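You operate a simulated robot arm through the tools that you are given. There is no shell and no other tool. Be economical: measure what you need, move in short steps, check, and stop when the job is done.

Carry out the task below with a simulated robot arm. There is one attempt and no reset: what you move stays moved.

JOB
Take the white oil roller and leave it on top of the floor liner.

It is judged by the outcome, as a careful person would: the job done as asked, and still so three seconds after it is handed in. It fails if anything else is knocked over, pushed out of place, dropped, spilled or broken.

ROBOT AND FRAMES
A 6-joint arm with a two-finger parallel gripper, fixed in place. Base frame: the origin is at the foot of the arm, x ahead of it, y to its left, z up; the work surface is at about z = 820. Lengths are in mm, angles in degrees, forces in N, time in s.
With the tool pointing down near the work surface it reaches from about 240 to 640 mm from the base axis. Its first joint turns from -66.0 to 66.0 degrees. Payload 2.7 kg.
The tool frame sits at the grasp point between the pads (the TCP): z along the fingers, y along the line on which they close. The tips reach 23 mm beyond it. Largest opening 94 mm; finger width 38, thickness 10; the body of the gripper, 54 by 96 mm, starts 39 mm behind the TCP.
Orientation is told as [roll, pitch, yaw] about the base's x, y, z axes, in that order, counted from this pose: with the fingers straight down and closing along the base's y, the tool's x points along the base's -x, its y along +y and its z along -z.

CONTROLS
- The arm moves only by the tool step_arm. Its argument "series" is a list of rows, each an object of numbers (a shift or turn left out is 0, a gripper value left out holds the last): "tx", "ty", "tz": the shift along the base's x, y, z in mm; "wx", "wy", "wz": the turn, a rotation vector about the base's x, y, z in degrees. In form: [{"tx": .., "ty": .., "tz": .., "wx": .., "wy": .., "wz": ..}, ...]. A call has 1 to 12 rows; each row is the pose to reach, as a shift and turn from the pose commanded when the call began. "jaw" is the gripper command, from -1 (shut) to 1 (fully open), values between in proportion, set as the call begins (left out, the last holds). Each row takes 0.2 s and may step no farther than 50 mm and 8.6 degrees from the row before; otherwise, or with a gripper value out of range, the whole call is refused. A pose out of reach is approached as far as the arm can. The call stops where the force on the tool passes 40 N (or 10 N more than at its start, if that is more) or the arm is blocked; 0.2 s more then pass. Each finger travels about 45 mm/s and halts on what it meets, pressing with about 22 N; the grip force reading is that of the motor and also rises with nothing between the fingers. The clock runs only during rows and for 0.2 s after the last one: add rows that repeat a pose to give the fingers time. It gives the time, the measured TCP pose, the force on the tool (base axes), the opening and the grip force at its end, in the units of the frame above (readings bear some noise), and new pictures: "pictures" is both (left out), scene, wrist or none.
- Cameras (640 x 400 px; columns grow to the right, rows downward): "scene" is fixed at [73.7, -417.9, 1414.9]; the picture's right is [0.88, -0.47, 0.00], its down [-0.23, -0.44, -0.87] and it looks along [0.41, 0.76, -0.50] (base axes); focal length 310 px, centre (320, 200). "wrist" rides on the gripper at [86, 16, -75] in the tool frame; the picture's right is [-0.18, 0.98, 0.00], its down [-0.58, -0.11, -0.81] and it looks along [-0.79, -0.15, 0.59] (tool axes); focal length 243 px, centre (320, 200). There is no depth. A picture from a camera that has moved, and an enlarged one, comes with that camera's place and axes in the base frame and with its lens. The place of the scene camera against the robot may be out by one fixed shift of up to 12 mm in any direction.
- inspect(camera, box): a new picture of the part [left, top, right, bottom] of that camera's present view, enlarged. The clock stands still meanwhile.
- close_job(): hands the job in; it is judged then, once.

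Go step by step. Nothing tells you positions but the pictures and the camera data: compare them with the known pose of the tool, close in by small moves and look again before you grip or let go. The budget is 90 turns and 170 pictures, counting those below and the enlarged ones. Unless the task says otherwise, let go and move clear before handing in, and close with one line.

The tools are called after ">>>" as name(argument=value, ...) on one line, values as JSON. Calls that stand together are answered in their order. step_arm: Moves the arm, as the interface text tells. Its arguments: {"type":"object","properties":{"series":{"type":"array","items":{"type":"object","properties":{"tx":{"type":"number"},"ty":{"type":"number"},"tz":{"type":"number"},"wx":{"type":"number"},"wy":{"type":"number"},"wz":{"type":"number"}}}},"jaw":{"type":"number"},"pictures":{"type":"string","enum":["both","scene","wrist","none"]}},"required":["series"]} The other tools are called the same way: inspect (camera, box) takes an enlarged picture of a part of a camera's view; close_job () hands the job in.

At the start:

```text
clock: 0.0
tool_pos: [248.8, 222.2, 1110.2]
tool_rot: [0.1, -0.1, 0.2]
ft_force: [0.3, 0.6, 0.1]
gripper_width: 93.8
gripper_force: 0.1
```

scene: 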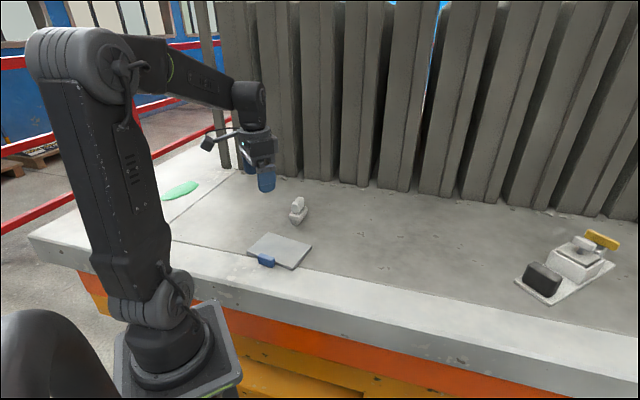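
wrist: 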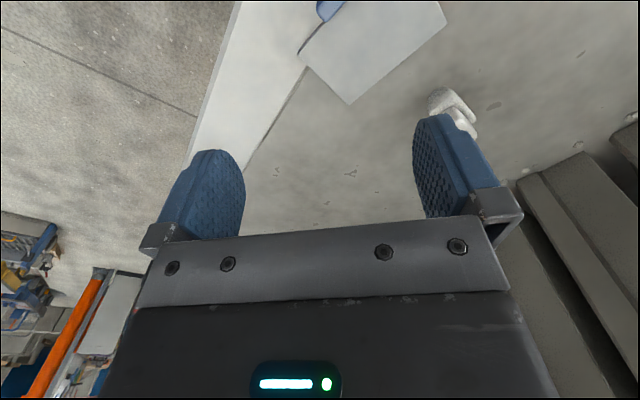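

I see a small white object mid-table, a grey plate with a blue clip, a green patch, and a tray-like item on the right. I'll enlarge these to tell them apart.

>>> inspect(camera="scene", box=[230, 180, 350, 280])

>>> inspect(camera="scene", box=[500, 215, 640, 315])

>>> inspect(camera="scene", box=[140, 130, 290, 230])

>>> inspect(camera="wrist", box=[290, 0, 510, 150])

```text
4.00 times, centred on (290, 230) of scene
camera zoom: at [73.7, -417.9, 1414.9], right [0.88, -0.47, 0.0], down [-0.23, -0.44, -0.87], along [0.41, 0.76, -0.5], focal length 1241 px, centre (440, 80)
```

zoom: 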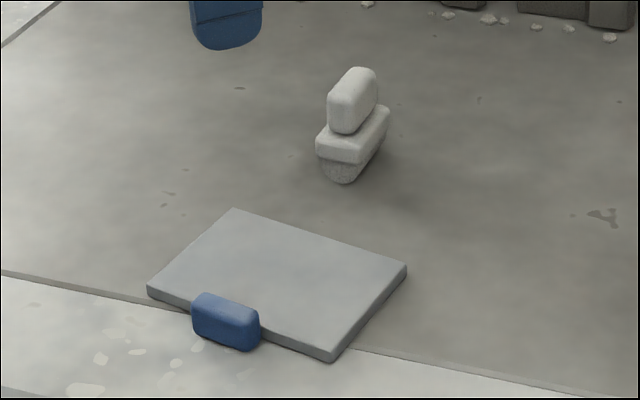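

```text
4.00 times, centred on (570, 265) of scene
camera zoom: at [73.7, -417.9, 1414.9], right [0.88, -0.47, 0.0], down [-0.23, -0.44, -0.87], along [0.41, 0.76, -0.5], focal length 1241 px, centre (-680, -60)
```

zoom: 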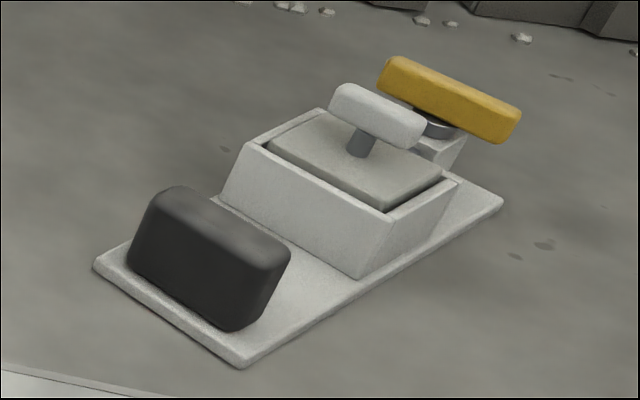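

```text
4.00 times, centred on (215, 180) of scene
camera zoom: at [73.7, -417.9, 1414.9], right [0.88, -0.47, 0.0], down [-0.23, -0.44, -0.87], along [0.41, 0.76, -0.5], focal length 1241 px, centre (740, 280)
```

zoom: 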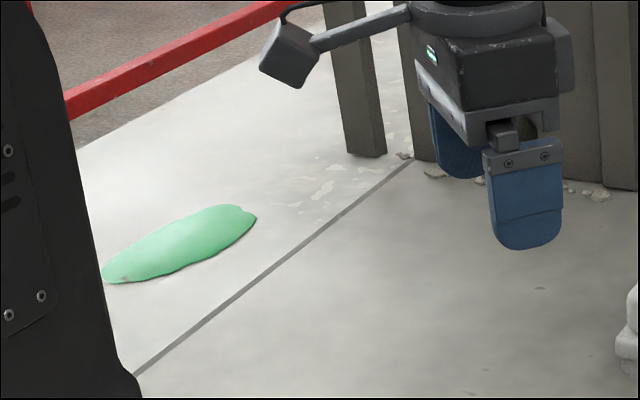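

```text
2.67 times, centred on (400, 75) of wrist
camera zoom: at [160.7, 238.0, 1184.6], right [0.18, 0.98, 0.0], down [0.58, -0.11, 0.81], along [0.79, -0.15, -0.59], focal length 647 px, centre (107, 533)
```

zoom: 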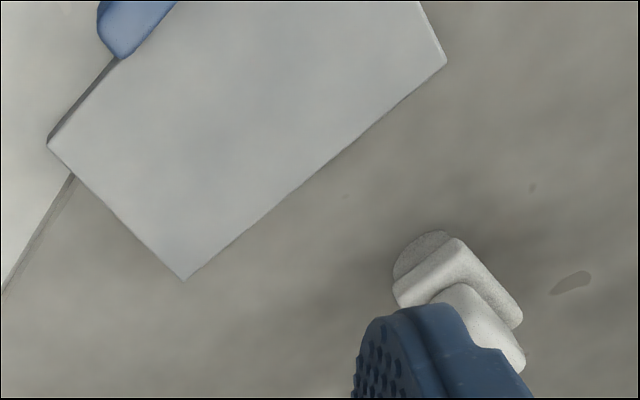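

The small white object with a rounded underside looks like the oil roller, at about (420, 400). The grey plate with the blue tab looks like the floor liner, at about (312, 275). I'll move above and behind the roller for a closer view.

>>> step_arm(series=[{"tx": 25, "ty": 31, "tz": -20}, {"tx": 50, "ty": 62, "tz": -40}, {"tx": 75, "ty": 93, "tz": -60}, {"tx": 100, "ty": 124, "tz": -80}, {"tx": 115, "ty": 150, "tz": -95}, {"tx": 115, "ty": 150, "tz": -95}])

```text
clock: 1.4
tool_pos: [362.9, 372.3, 1015.9]
tool_rot: [0.1, -0.1, 0.2]
ft_force: [-0.4, 0.4, -0.4]
gripper_width: 94.0
gripper_force: 0.1
camera wrist: at [276.1, 388.2, 1090.3], right [0.18, 0.98, 0.0], down [0.58, -0.11, 0.81], along [0.79, -0.15, -0.59], focal length 243 px, centre (320, 200)
```

scene: 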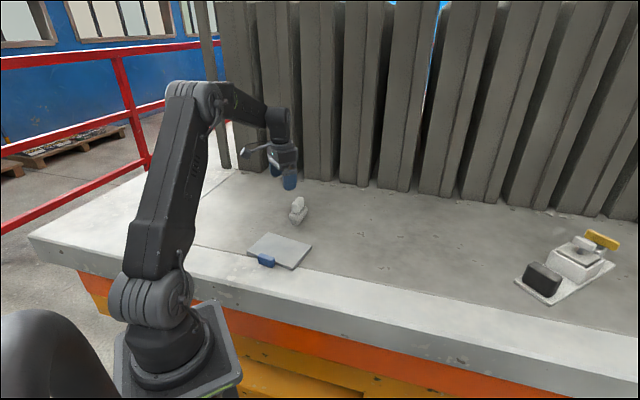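
wrist: 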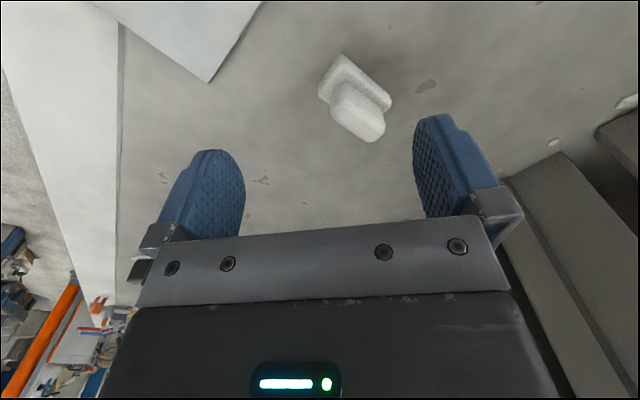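

>>> inspect(camera="wrist", box=[280, 30, 440, 150])

>>> inspect(camera="scene", box=[270, 185, 326, 235])

```text
3.33 times, centred on (360, 90) of wrist
camera zoom: at [276.1, 388.2, 1090.3], right [0.18, 0.98, 0.0], down [0.58, -0.11, 0.81], along [0.79, -0.15, -0.59], focal length 809 px, centre (187, 567)
```

zoom: 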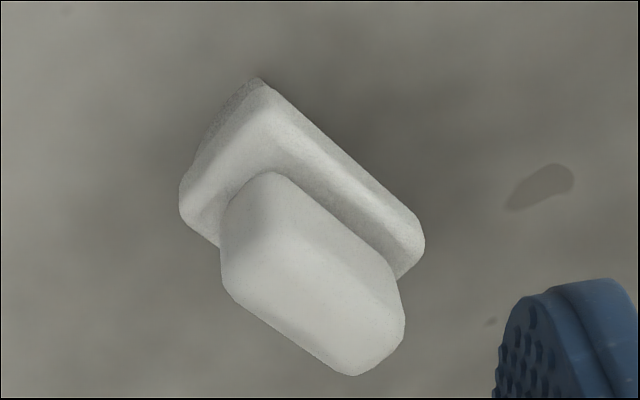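

```text
8.00 times, centred on (298, 210) of scene
camera zoom: at [73.7, -417.9, 1414.9], right [0.88, -0.47, 0.0], down [-0.23, -0.44, -0.87], along [0.41, 0.76, -0.5], focal length 2483 px, centre (496, 120)
```

zoom: 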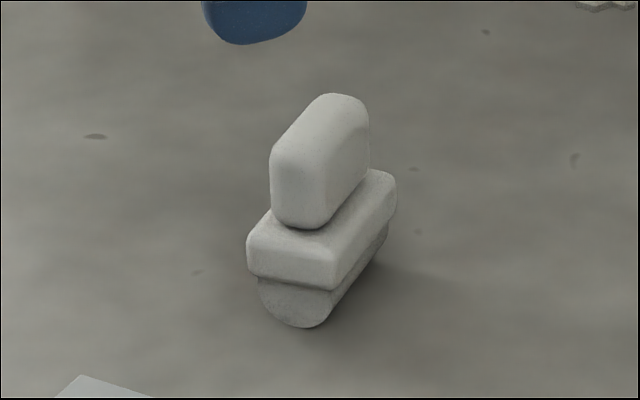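

The roller's long axis lies at about 42° in the base frame, its centre is near (420, 398), and its handle is near z 875. I'll turn the gripper 42° and go above it, still high.

>>> step_arm(series=[{"tx": 11, "ty": 5, "tz": -9, "wz": 8.4}, {"tx": 22, "ty": 10, "tz": -18, "wz": 16.8}, {"tx": 33, "ty": 15, "tz": -27, "wz": 25.2}, {"tx": 45, "ty": 20, "tz": -36, "wz": 33.6}, {"tx": 57, "ty": 26, "tz": -46, "wz": 41.8}, {"tx": 57, "ty": 26, "tz": -46, "wz": 41.8}])

>>> inspect(camera="scene", box=[260, 145, 356, 235])

```text
clock: 2.8
tool_pos: [421.2, 399.6, 970.2]
tool_rot: [0.1, -0.2, 42.0]
ft_force: [-0.9, -0.3, 0.9]
gripper_width: 94.1
gripper_force: 0.0
camera wrist: at [344.9, 352.9, 1044.9], right [-0.52, 0.85, 0.0], down [0.51, 0.31, 0.81], along [0.69, 0.42, -0.59], focal length 243 px, centre (320, 200)
```

scene: 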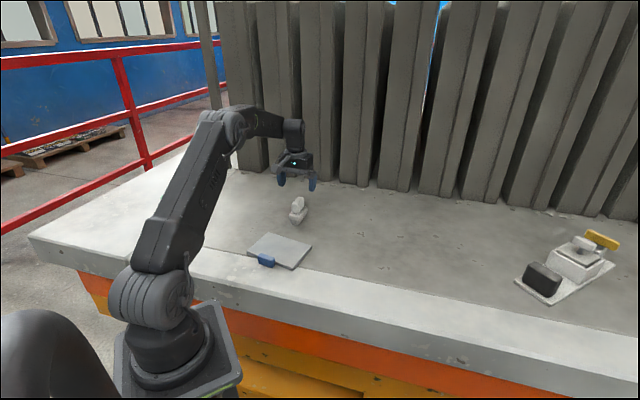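
wrist: 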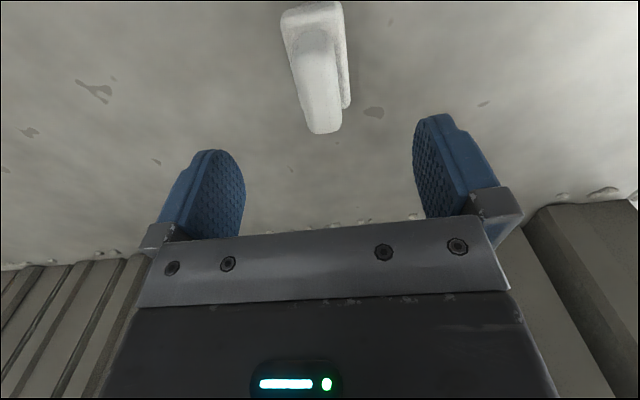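

```text
4.44 times, centred on (308, 190) of scene
camera zoom: at [73.7, -417.9, 1414.9], right [0.88, -0.47, 0.0], down [-0.23, -0.44, -0.87], along [0.41, 0.76, -0.5], focal length 1379 px, centre (373, 244)
```

zoom: 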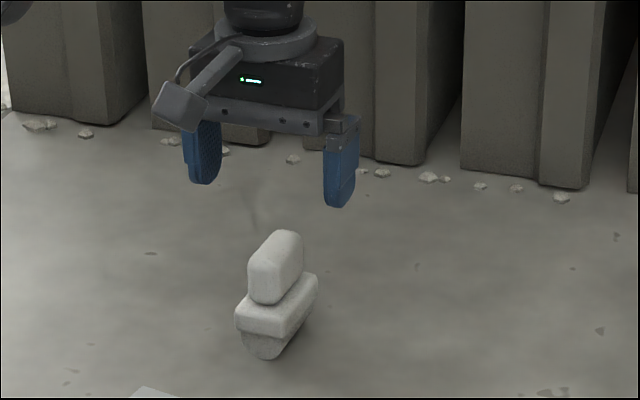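

The gripper looks well aligned with the handle. I'll zoom in to check the centring.

>>> inspect(camera="wrist", box=[240, 0, 400, 140])

```text
2.86 times, centred on (320, 70) of wrist
camera zoom: at [344.9, 352.9, 1044.9], right [-0.52, 0.85, 0.0], down [0.51, 0.31, 0.81], along [0.69, 0.42, -0.59], focal length 693 px, centre (320, 571)
```

zoom: 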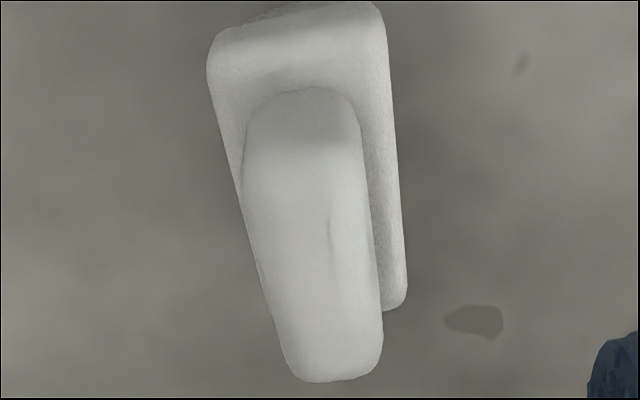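

The handle is centred to within about 2 mm. I'll descend most of the way and check height in the scene view.

>>> step_arm(series=[{"tz": -30}, {"tz": -60}, {"tz": -68}, {"tz": -68}])

>>> inspect(camera="scene", box=[260, 165, 340, 235])

```text
clock: 3.8
tool_pos: [420.6, 399.9, 901.3]
tool_rot: [0.0, -0.1, 42.0]
ft_force: [0.4, 0.6, -0.1]
gripper_width: 93.8
gripper_force: 0.1
camera wrist: at [344.4, 353.0, 976.4], right [-0.52, 0.85, 0.0], down [0.51, 0.31, 0.81], along [0.69, 0.42, -0.59], focal length 243 px, centre (320, 200)
```

scene: 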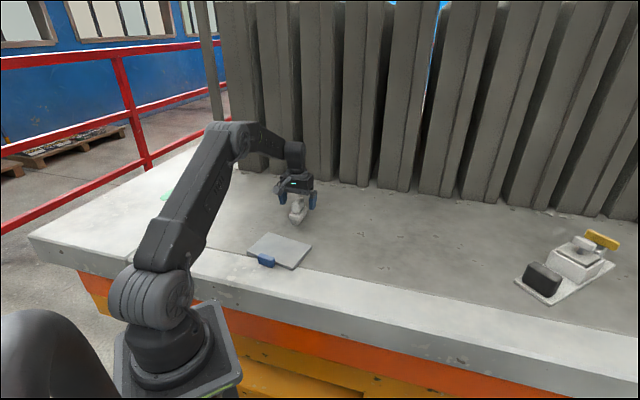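
wrist: 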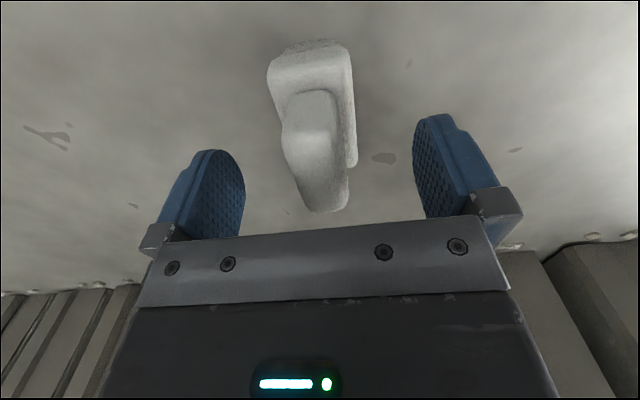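

```text
5.71 times, centred on (300, 200) of scene
camera zoom: at [73.7, -417.9, 1414.9], right [0.88, -0.47, 0.0], down [-0.23, -0.44, -0.87], along [0.41, 0.76, -0.5], focal length 1773 px, centre (434, 200)
```

zoom: 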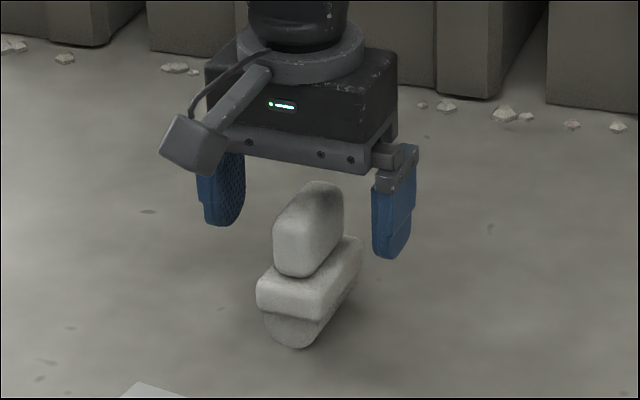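

The fingers straddle the handle. I take the block top to be near z 863–868 and the handle top near 896, so I'll descend 9 mm more and close.

>>> step_arm(series=[{"tz": -9}, {"tz": -9}], pictures="none")

>>> inspect(camera="scene", box=[270, 175, 334, 231])

```text
clock: 4.4
tool_pos: [419.2, 399.3, 893.0]
tool_rot: [0.1, 0.0, 41.9]
ft_force: [0.0, -0.5, -0.2]
gripper_width: 94.0
gripper_force: 0.1
```

```text
7.14 times, centred on (302, 203) of scene
camera zoom: at [73.7, -417.9, 1414.9], right [0.88, -0.47, 0.0], down [-0.23, -0.44, -0.87], along [0.41, 0.76, -0.5], focal length 2217 px, centre (449, 179)
```

zoom: 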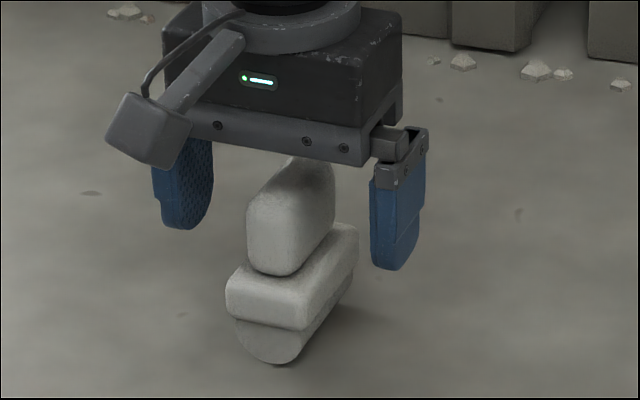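

Tips are about level with the top of the block and evenly spaced around the handle. I'll rise 2 mm and close.

>>> step_arm(series=[{"tz": 2}, {"tz": 2}, {"tz": 2}, {"tz": 2}, {"tz": 2}, {"tz": 2}, {"tz": 2}], jaw=-1)

>>> inspect(camera="scene", box=[270, 175, 334, 231])

```text
clock: 6.0
tool_pos: [420.3, 397.6, 894.3]
tool_rot: [0.1, -0.1, 41.9]
ft_force: [0.2, -0.7, 1.0]
gripper_width: 25.8
gripper_force: 21.7
camera wrist: at [343.9, 352.4, 969.1], right [-0.52, 0.85, 0.0], down [0.51, 0.31, 0.81], along [0.69, 0.42, -0.59], focal length 243 px, centre (320, 200)
```

scene: 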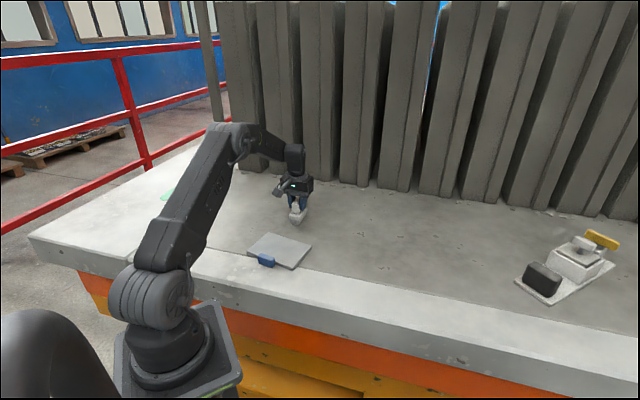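
wrist: 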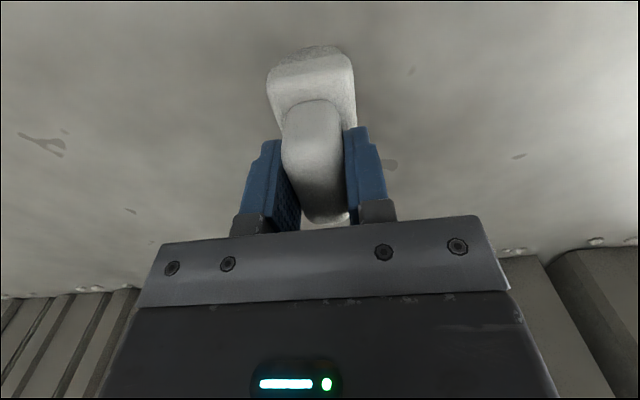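

```text
7.14 times, centred on (302, 203) of scene
camera zoom: at [73.7, -418.0, 1414.9], right [0.88, -0.47, 0.0], down [-0.23, -0.44, -0.87], along [0.41, 0.76, -0.5], focal length 2217 px, centre (449, 179)
```

zoom: 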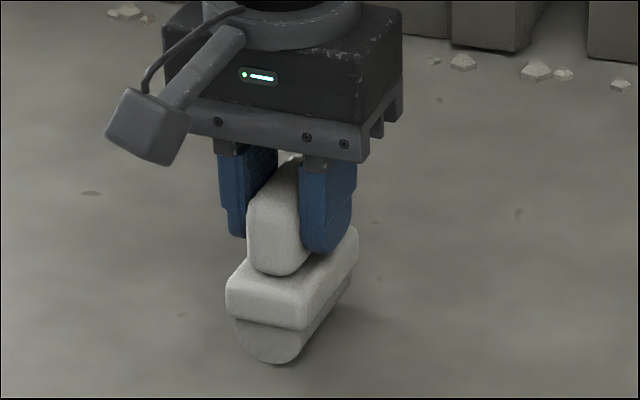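

It grips at 25.8 mm, matching the handle. I'll lift 60 mm.

>>> step_arm(series=[{"tz": 10}, {"tz": 30}, {"tz": 60}, {"tz": 60}])

>>> inspect(camera="scene", box=[240, 165, 340, 275])

```text
clock: 7.0
tool_pos: [419.1, 397.4, 955.4]
tool_rot: [0.2, 0.0, 41.8]
ft_force: [0.1, -0.3, -1.8]
gripper_width: 25.6
gripper_force: 21.8
camera wrist: at [344.6, 352.7, 1029.7], right [-0.52, 0.85, 0.0], down [0.51, 0.31, 0.81], along [0.69, 0.42, -0.59], focal length 243 px, centre (320, 200)
```

scene: 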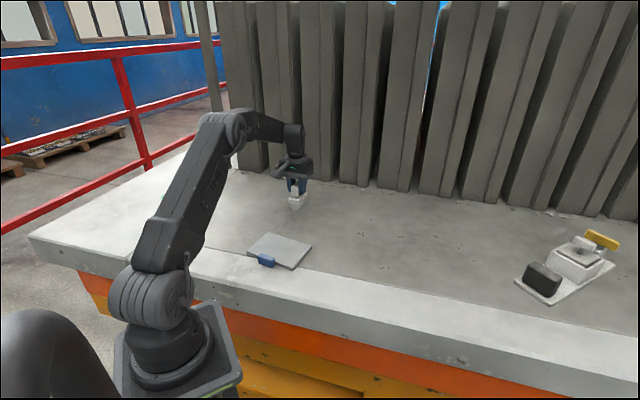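
wrist: 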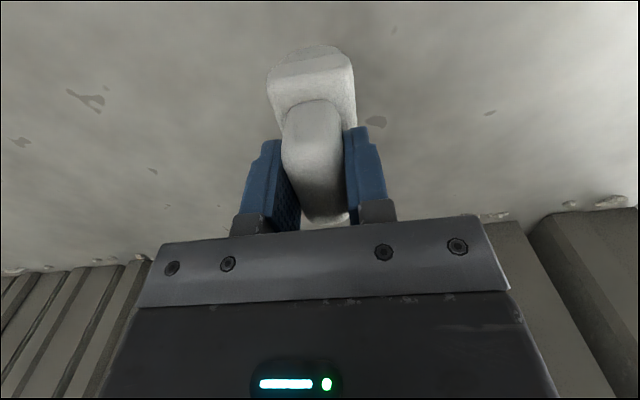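

```text
3.64 times, centred on (290, 220) of scene
camera zoom: at [73.7, -417.9, 1414.9], right [0.88, -0.47, 0.0], down [-0.23, -0.44, -0.87], along [0.41, 0.76, -0.5], focal length 1128 px, centre (429, 127)
```

zoom: 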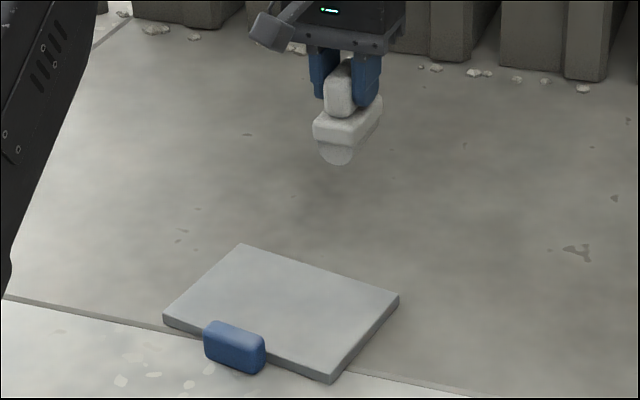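

The lift is clean. I'll now carry it to over the liner at about (303, 272), turning 7° to match the liner's edges.

>>> step_arm(series=[{"tx": -23, "ty": -25, "wz": -1.5}, {"tx": -46, "ty": -50, "wz": -3}, {"tx": -69, "ty": -75, "wz": -4.5}, {"tx": -93, "ty": -101, "wz": -6}, {"tx": -117, "ty": -126, "wz": -7}, {"tx": -117, "ty": -126, "wz": -7}])

>>> inspect(camera="scene", box=[230, 185, 330, 275])

```text
clock: 8.4
tool_pos: [302.6, 272.2, 954.2]
tool_rot: [0.1, -0.1, 34.9]
ft_force: [-0.1, 0.9, -0.4]
gripper_width: 25.9
gripper_force: 21.7
camera wrist: at [221.9, 235.5, 1028.6], right [-0.41, 0.91, 0.0], down [0.54, 0.24, 0.81], along [0.74, 0.33, -0.59], focal length 243 px, centre (320, 200)
```

scene: 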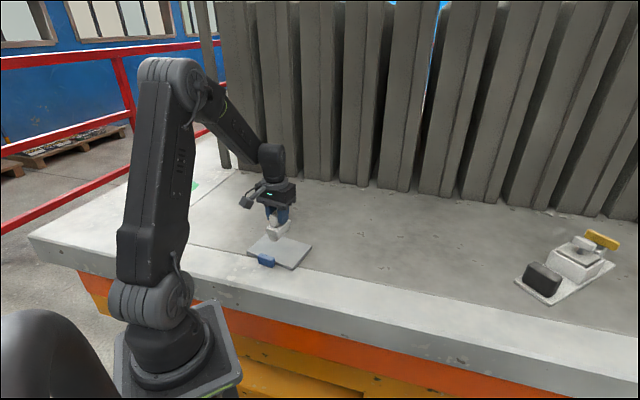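
wrist: 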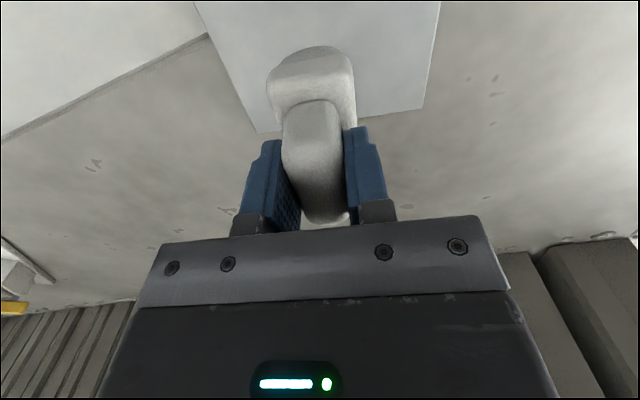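

```text
4.44 times, centred on (280, 230) of scene
camera zoom: at [73.7, -418.0, 1414.9], right [0.88, -0.47, 0.0], down [-0.23, -0.44, -0.87], along [0.41, 0.76, -0.5], focal length 1379 px, centre (498, 67)
```

zoom: 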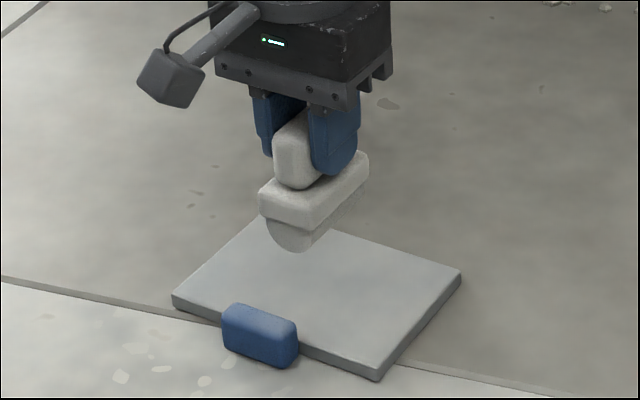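

The liner's centre works out at about (301, 278) with its top near z 831, so contact should come at TCP z ≈ 905. I'll shift 6 mm and descend to 912.

>>> step_arm(series=[{"tx": -1, "ty": 6, "tz": -15}, {"tx": -1, "ty": 6, "tz": -32}, {"tx": -1, "ty": 6, "tz": -42}, {"tx": -1, "ty": 6, "tz": -42}])

>>> inspect(camera="scene", box=[230, 195, 330, 275])

```text
clock: 9.4
tool_pos: [303.2, 279.1, 912.8]
tool_rot: [0.1, -0.1, 34.9]
ft_force: [-0.1, -0.1, -1.6]
gripper_width: 25.6
gripper_force: 22.3
camera wrist: at [221.4, 241.0, 985.8], right [-0.41, 0.91, 0.0], down [0.54, 0.24, 0.81], along [0.74, 0.33, -0.59], focal length 243 px, centre (320, 200)
```

scene: 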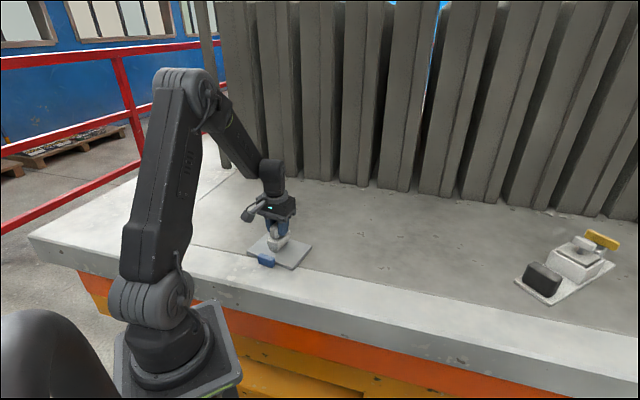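
wrist: 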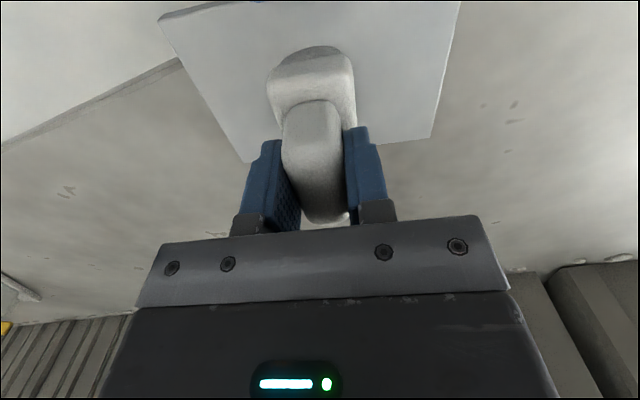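

```text
5.00 times, centred on (280, 235) of scene
camera zoom: at [73.7, -417.9, 1414.9], right [0.88, -0.47, 0.0], down [-0.23, -0.44, -0.87], along [0.41, 0.76, -0.5], focal length 1552 px, centre (520, 25)
```

zoom: 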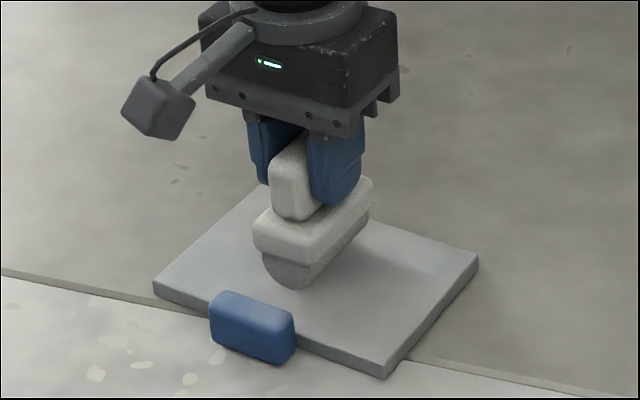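

The roller is centred over the liner and clear of the tab. I'll lower it in small steps and watch the force.

>>> step_arm(series=[{"tz": -2}, {"tz": -4}, {"tz": -5}, {"tz": -6}, {"tz": -6}], pictures="none")

>>> inspect(camera="scene", box=[250, 215, 310, 265])

```text
clock: 10.6
tool_pos: [301.6, 279.2, 907.0]
tool_rot: [0.0, -0.2, 34.9]
ft_force: [-3.5, -1.7, 12.9]
gripper_width: 25.9
gripper_force: 21.7
```

```text
8.00 times, centred on (280, 240) of scene
camera zoom: at [73.5, -418.1, 1414.9], right [0.88, -0.47, 0.0], down [-0.23, -0.44, -0.87], along [0.41, 0.77, -0.5], focal length 2483 px, centre (640, -120)
```

zoom: 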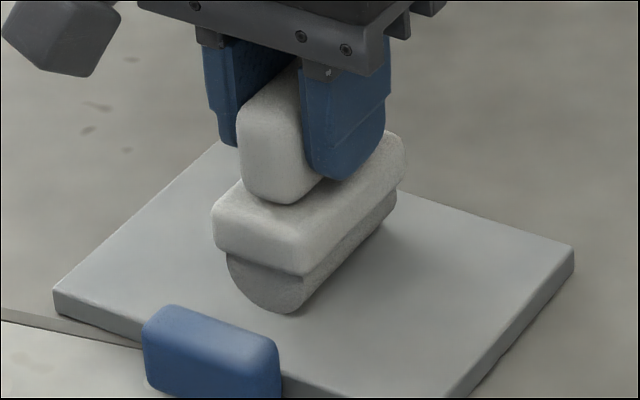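

It has made contact, at about 13 N. I'll ease off half a millimetre, then open part way.

>>> step_arm(series=[{"tz": 0.5}, {"tz": 0.6}], pictures="none")

>>> step_arm(series=[{"tz": 0}, {"tz": 0}, {"tz": 0}, {"tz": 0}], jaw=0.1)

>>> inspect(camera="scene", box=[250, 215, 310, 265])

```text
clock: 11.2
tool_pos: [302.0, 278.9, 907.3]
tool_rot: [0.1, -0.1, 34.9]
ft_force: [-5.3, -2.7, 12.7]
gripper_width: 26.2
gripper_force: 22.1
```

```text
clock: 12.2
tool_pos: [301.6, 278.8, 906.3]
tool_rot: [0.1, -0.2, 34.9]
ft_force: [-0.3, -0.5, 0.0]
gripper_width: 51.9
gripper_force: 0.0
camera wrist: at [221.3, 241.7, 980.7], right [-0.41, 0.91, 0.0], down [0.54, 0.24, 0.81], along [0.74, 0.33, -0.59], focal length 243 px, centre (320, 200)
```

scene: 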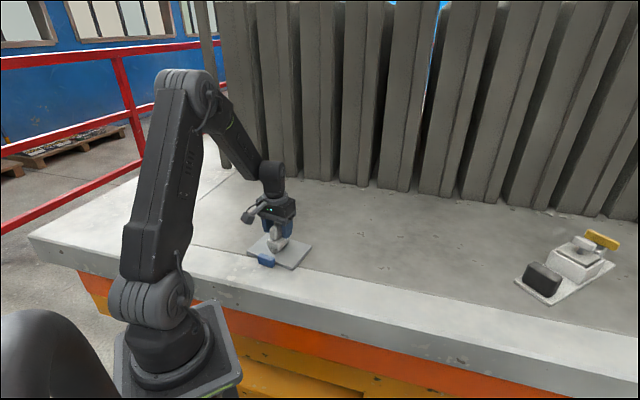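
wrist: 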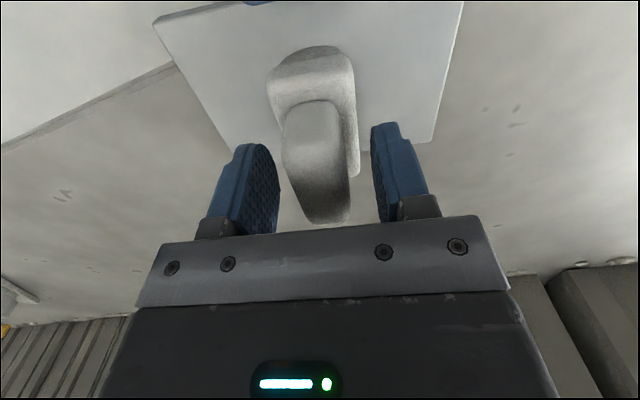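

```text
8.00 times, centred on (280, 240) of scene
camera zoom: at [73.7, -417.9, 1414.9], right [0.88, -0.47, 0.0], down [-0.23, -0.44, -0.87], along [0.41, 0.76, -0.5], focal length 2483 px, centre (640, -120)
```

zoom: 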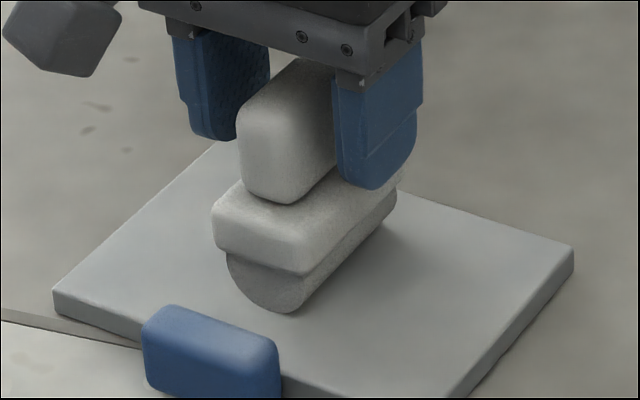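

The roller stands freely and upright on the liner. I'll open fully and rise straight up.

>>> step_arm(series=[{"tz": 0}, {"tz": 0}, {"tz": 0}, {"tz": 15}, {"tz": 45}, {"tz": 90}, {"tz": 130}, {"tz": 130}], jaw=1)

>>> inspect(camera="scene", box=[240, 195, 320, 275])

```text
clock: 14.0
tool_pos: [301.3, 276.1, 1038.7]
tool_rot: [0.1, 0.0, 34.9]
ft_force: [-0.2, 0.6, -0.2]
gripper_width: 93.9
gripper_force: 0.0
camera wrist: at [221.4, 239.3, 1112.3], right [-0.41, 0.91, 0.0], down [0.54, 0.24, 0.81], along [0.74, 0.33, -0.59], focal length 243 px, centre (320, 200)
```

scene: 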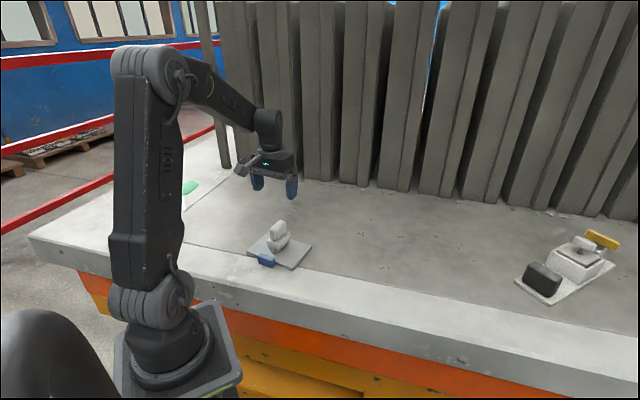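
wrist: 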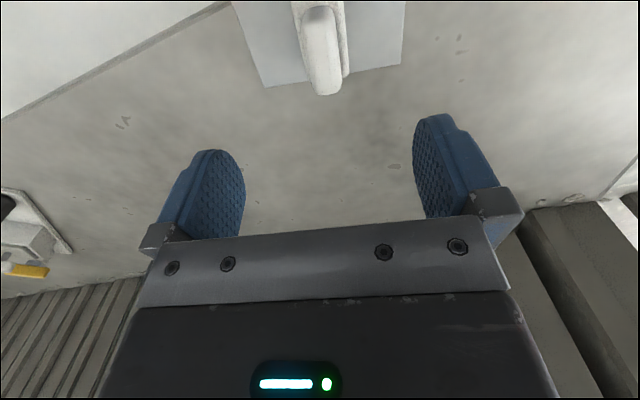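

```text
5.00 times, centred on (280, 235) of scene
camera zoom: at [73.7, -418.0, 1414.9], right [0.88, -0.47, 0.0], down [-0.23, -0.44, -0.87], along [0.41, 0.76, -0.5], focal length 1552 px, centre (520, 25)
```

zoom: 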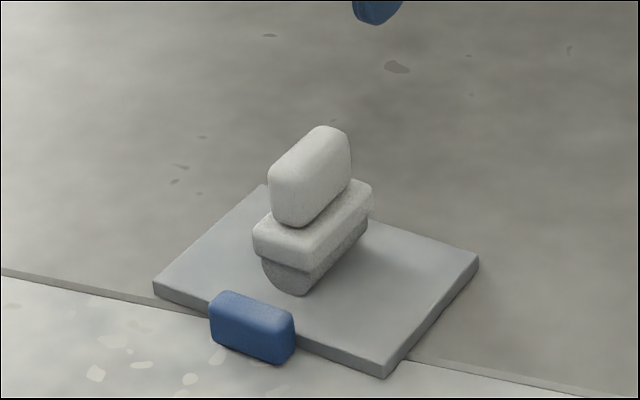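

The roller stands upright on the liner and the arm is clear. I'll let a second pass to confirm it isn't moving.

>>> step_arm(series=[{"tz": 0}, {"tz": 0}, {"tz": 0}, {"tz": 0}, {"tz": 0}, {"tz": 0}, {"tz": 0}, {"tz": 0}, {"tz": 0}, {"tz": 0}], pictures="none")

>>> inspect(camera="scene", box=[240, 195, 320, 275])

```text
clock: 16.2
tool_pos: [301.5, 276.8, 1037.2]
tool_rot: [0.2, -0.1, 34.9]
ft_force: [-0.1, 0.1, -0.2]
gripper_width: 93.8
gripper_force: 0.2
```

```text
5.00 times, centred on (280, 235) of scene
camera zoom: at [73.7, -417.9, 1414.9], right [0.88, -0.47, 0.0], down [-0.23, -0.44, -0.87], along [0.41, 0.76, -0.5], focal length 1552 px, centre (520, 25)
```

zoom: 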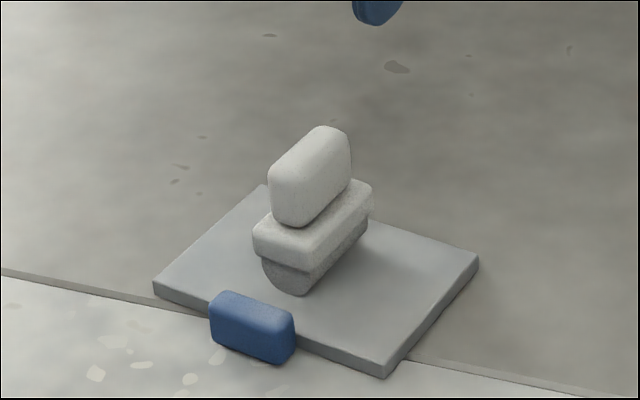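

The roller hasn't moved on the liner, so I'm handing the job in.

>>> close_job()

```text
The job is handed in.
```

The white oil roller is standing upright on the floor liner (the grey plate with the blue tab), the gripper is clear of it, and nothing else was moved.
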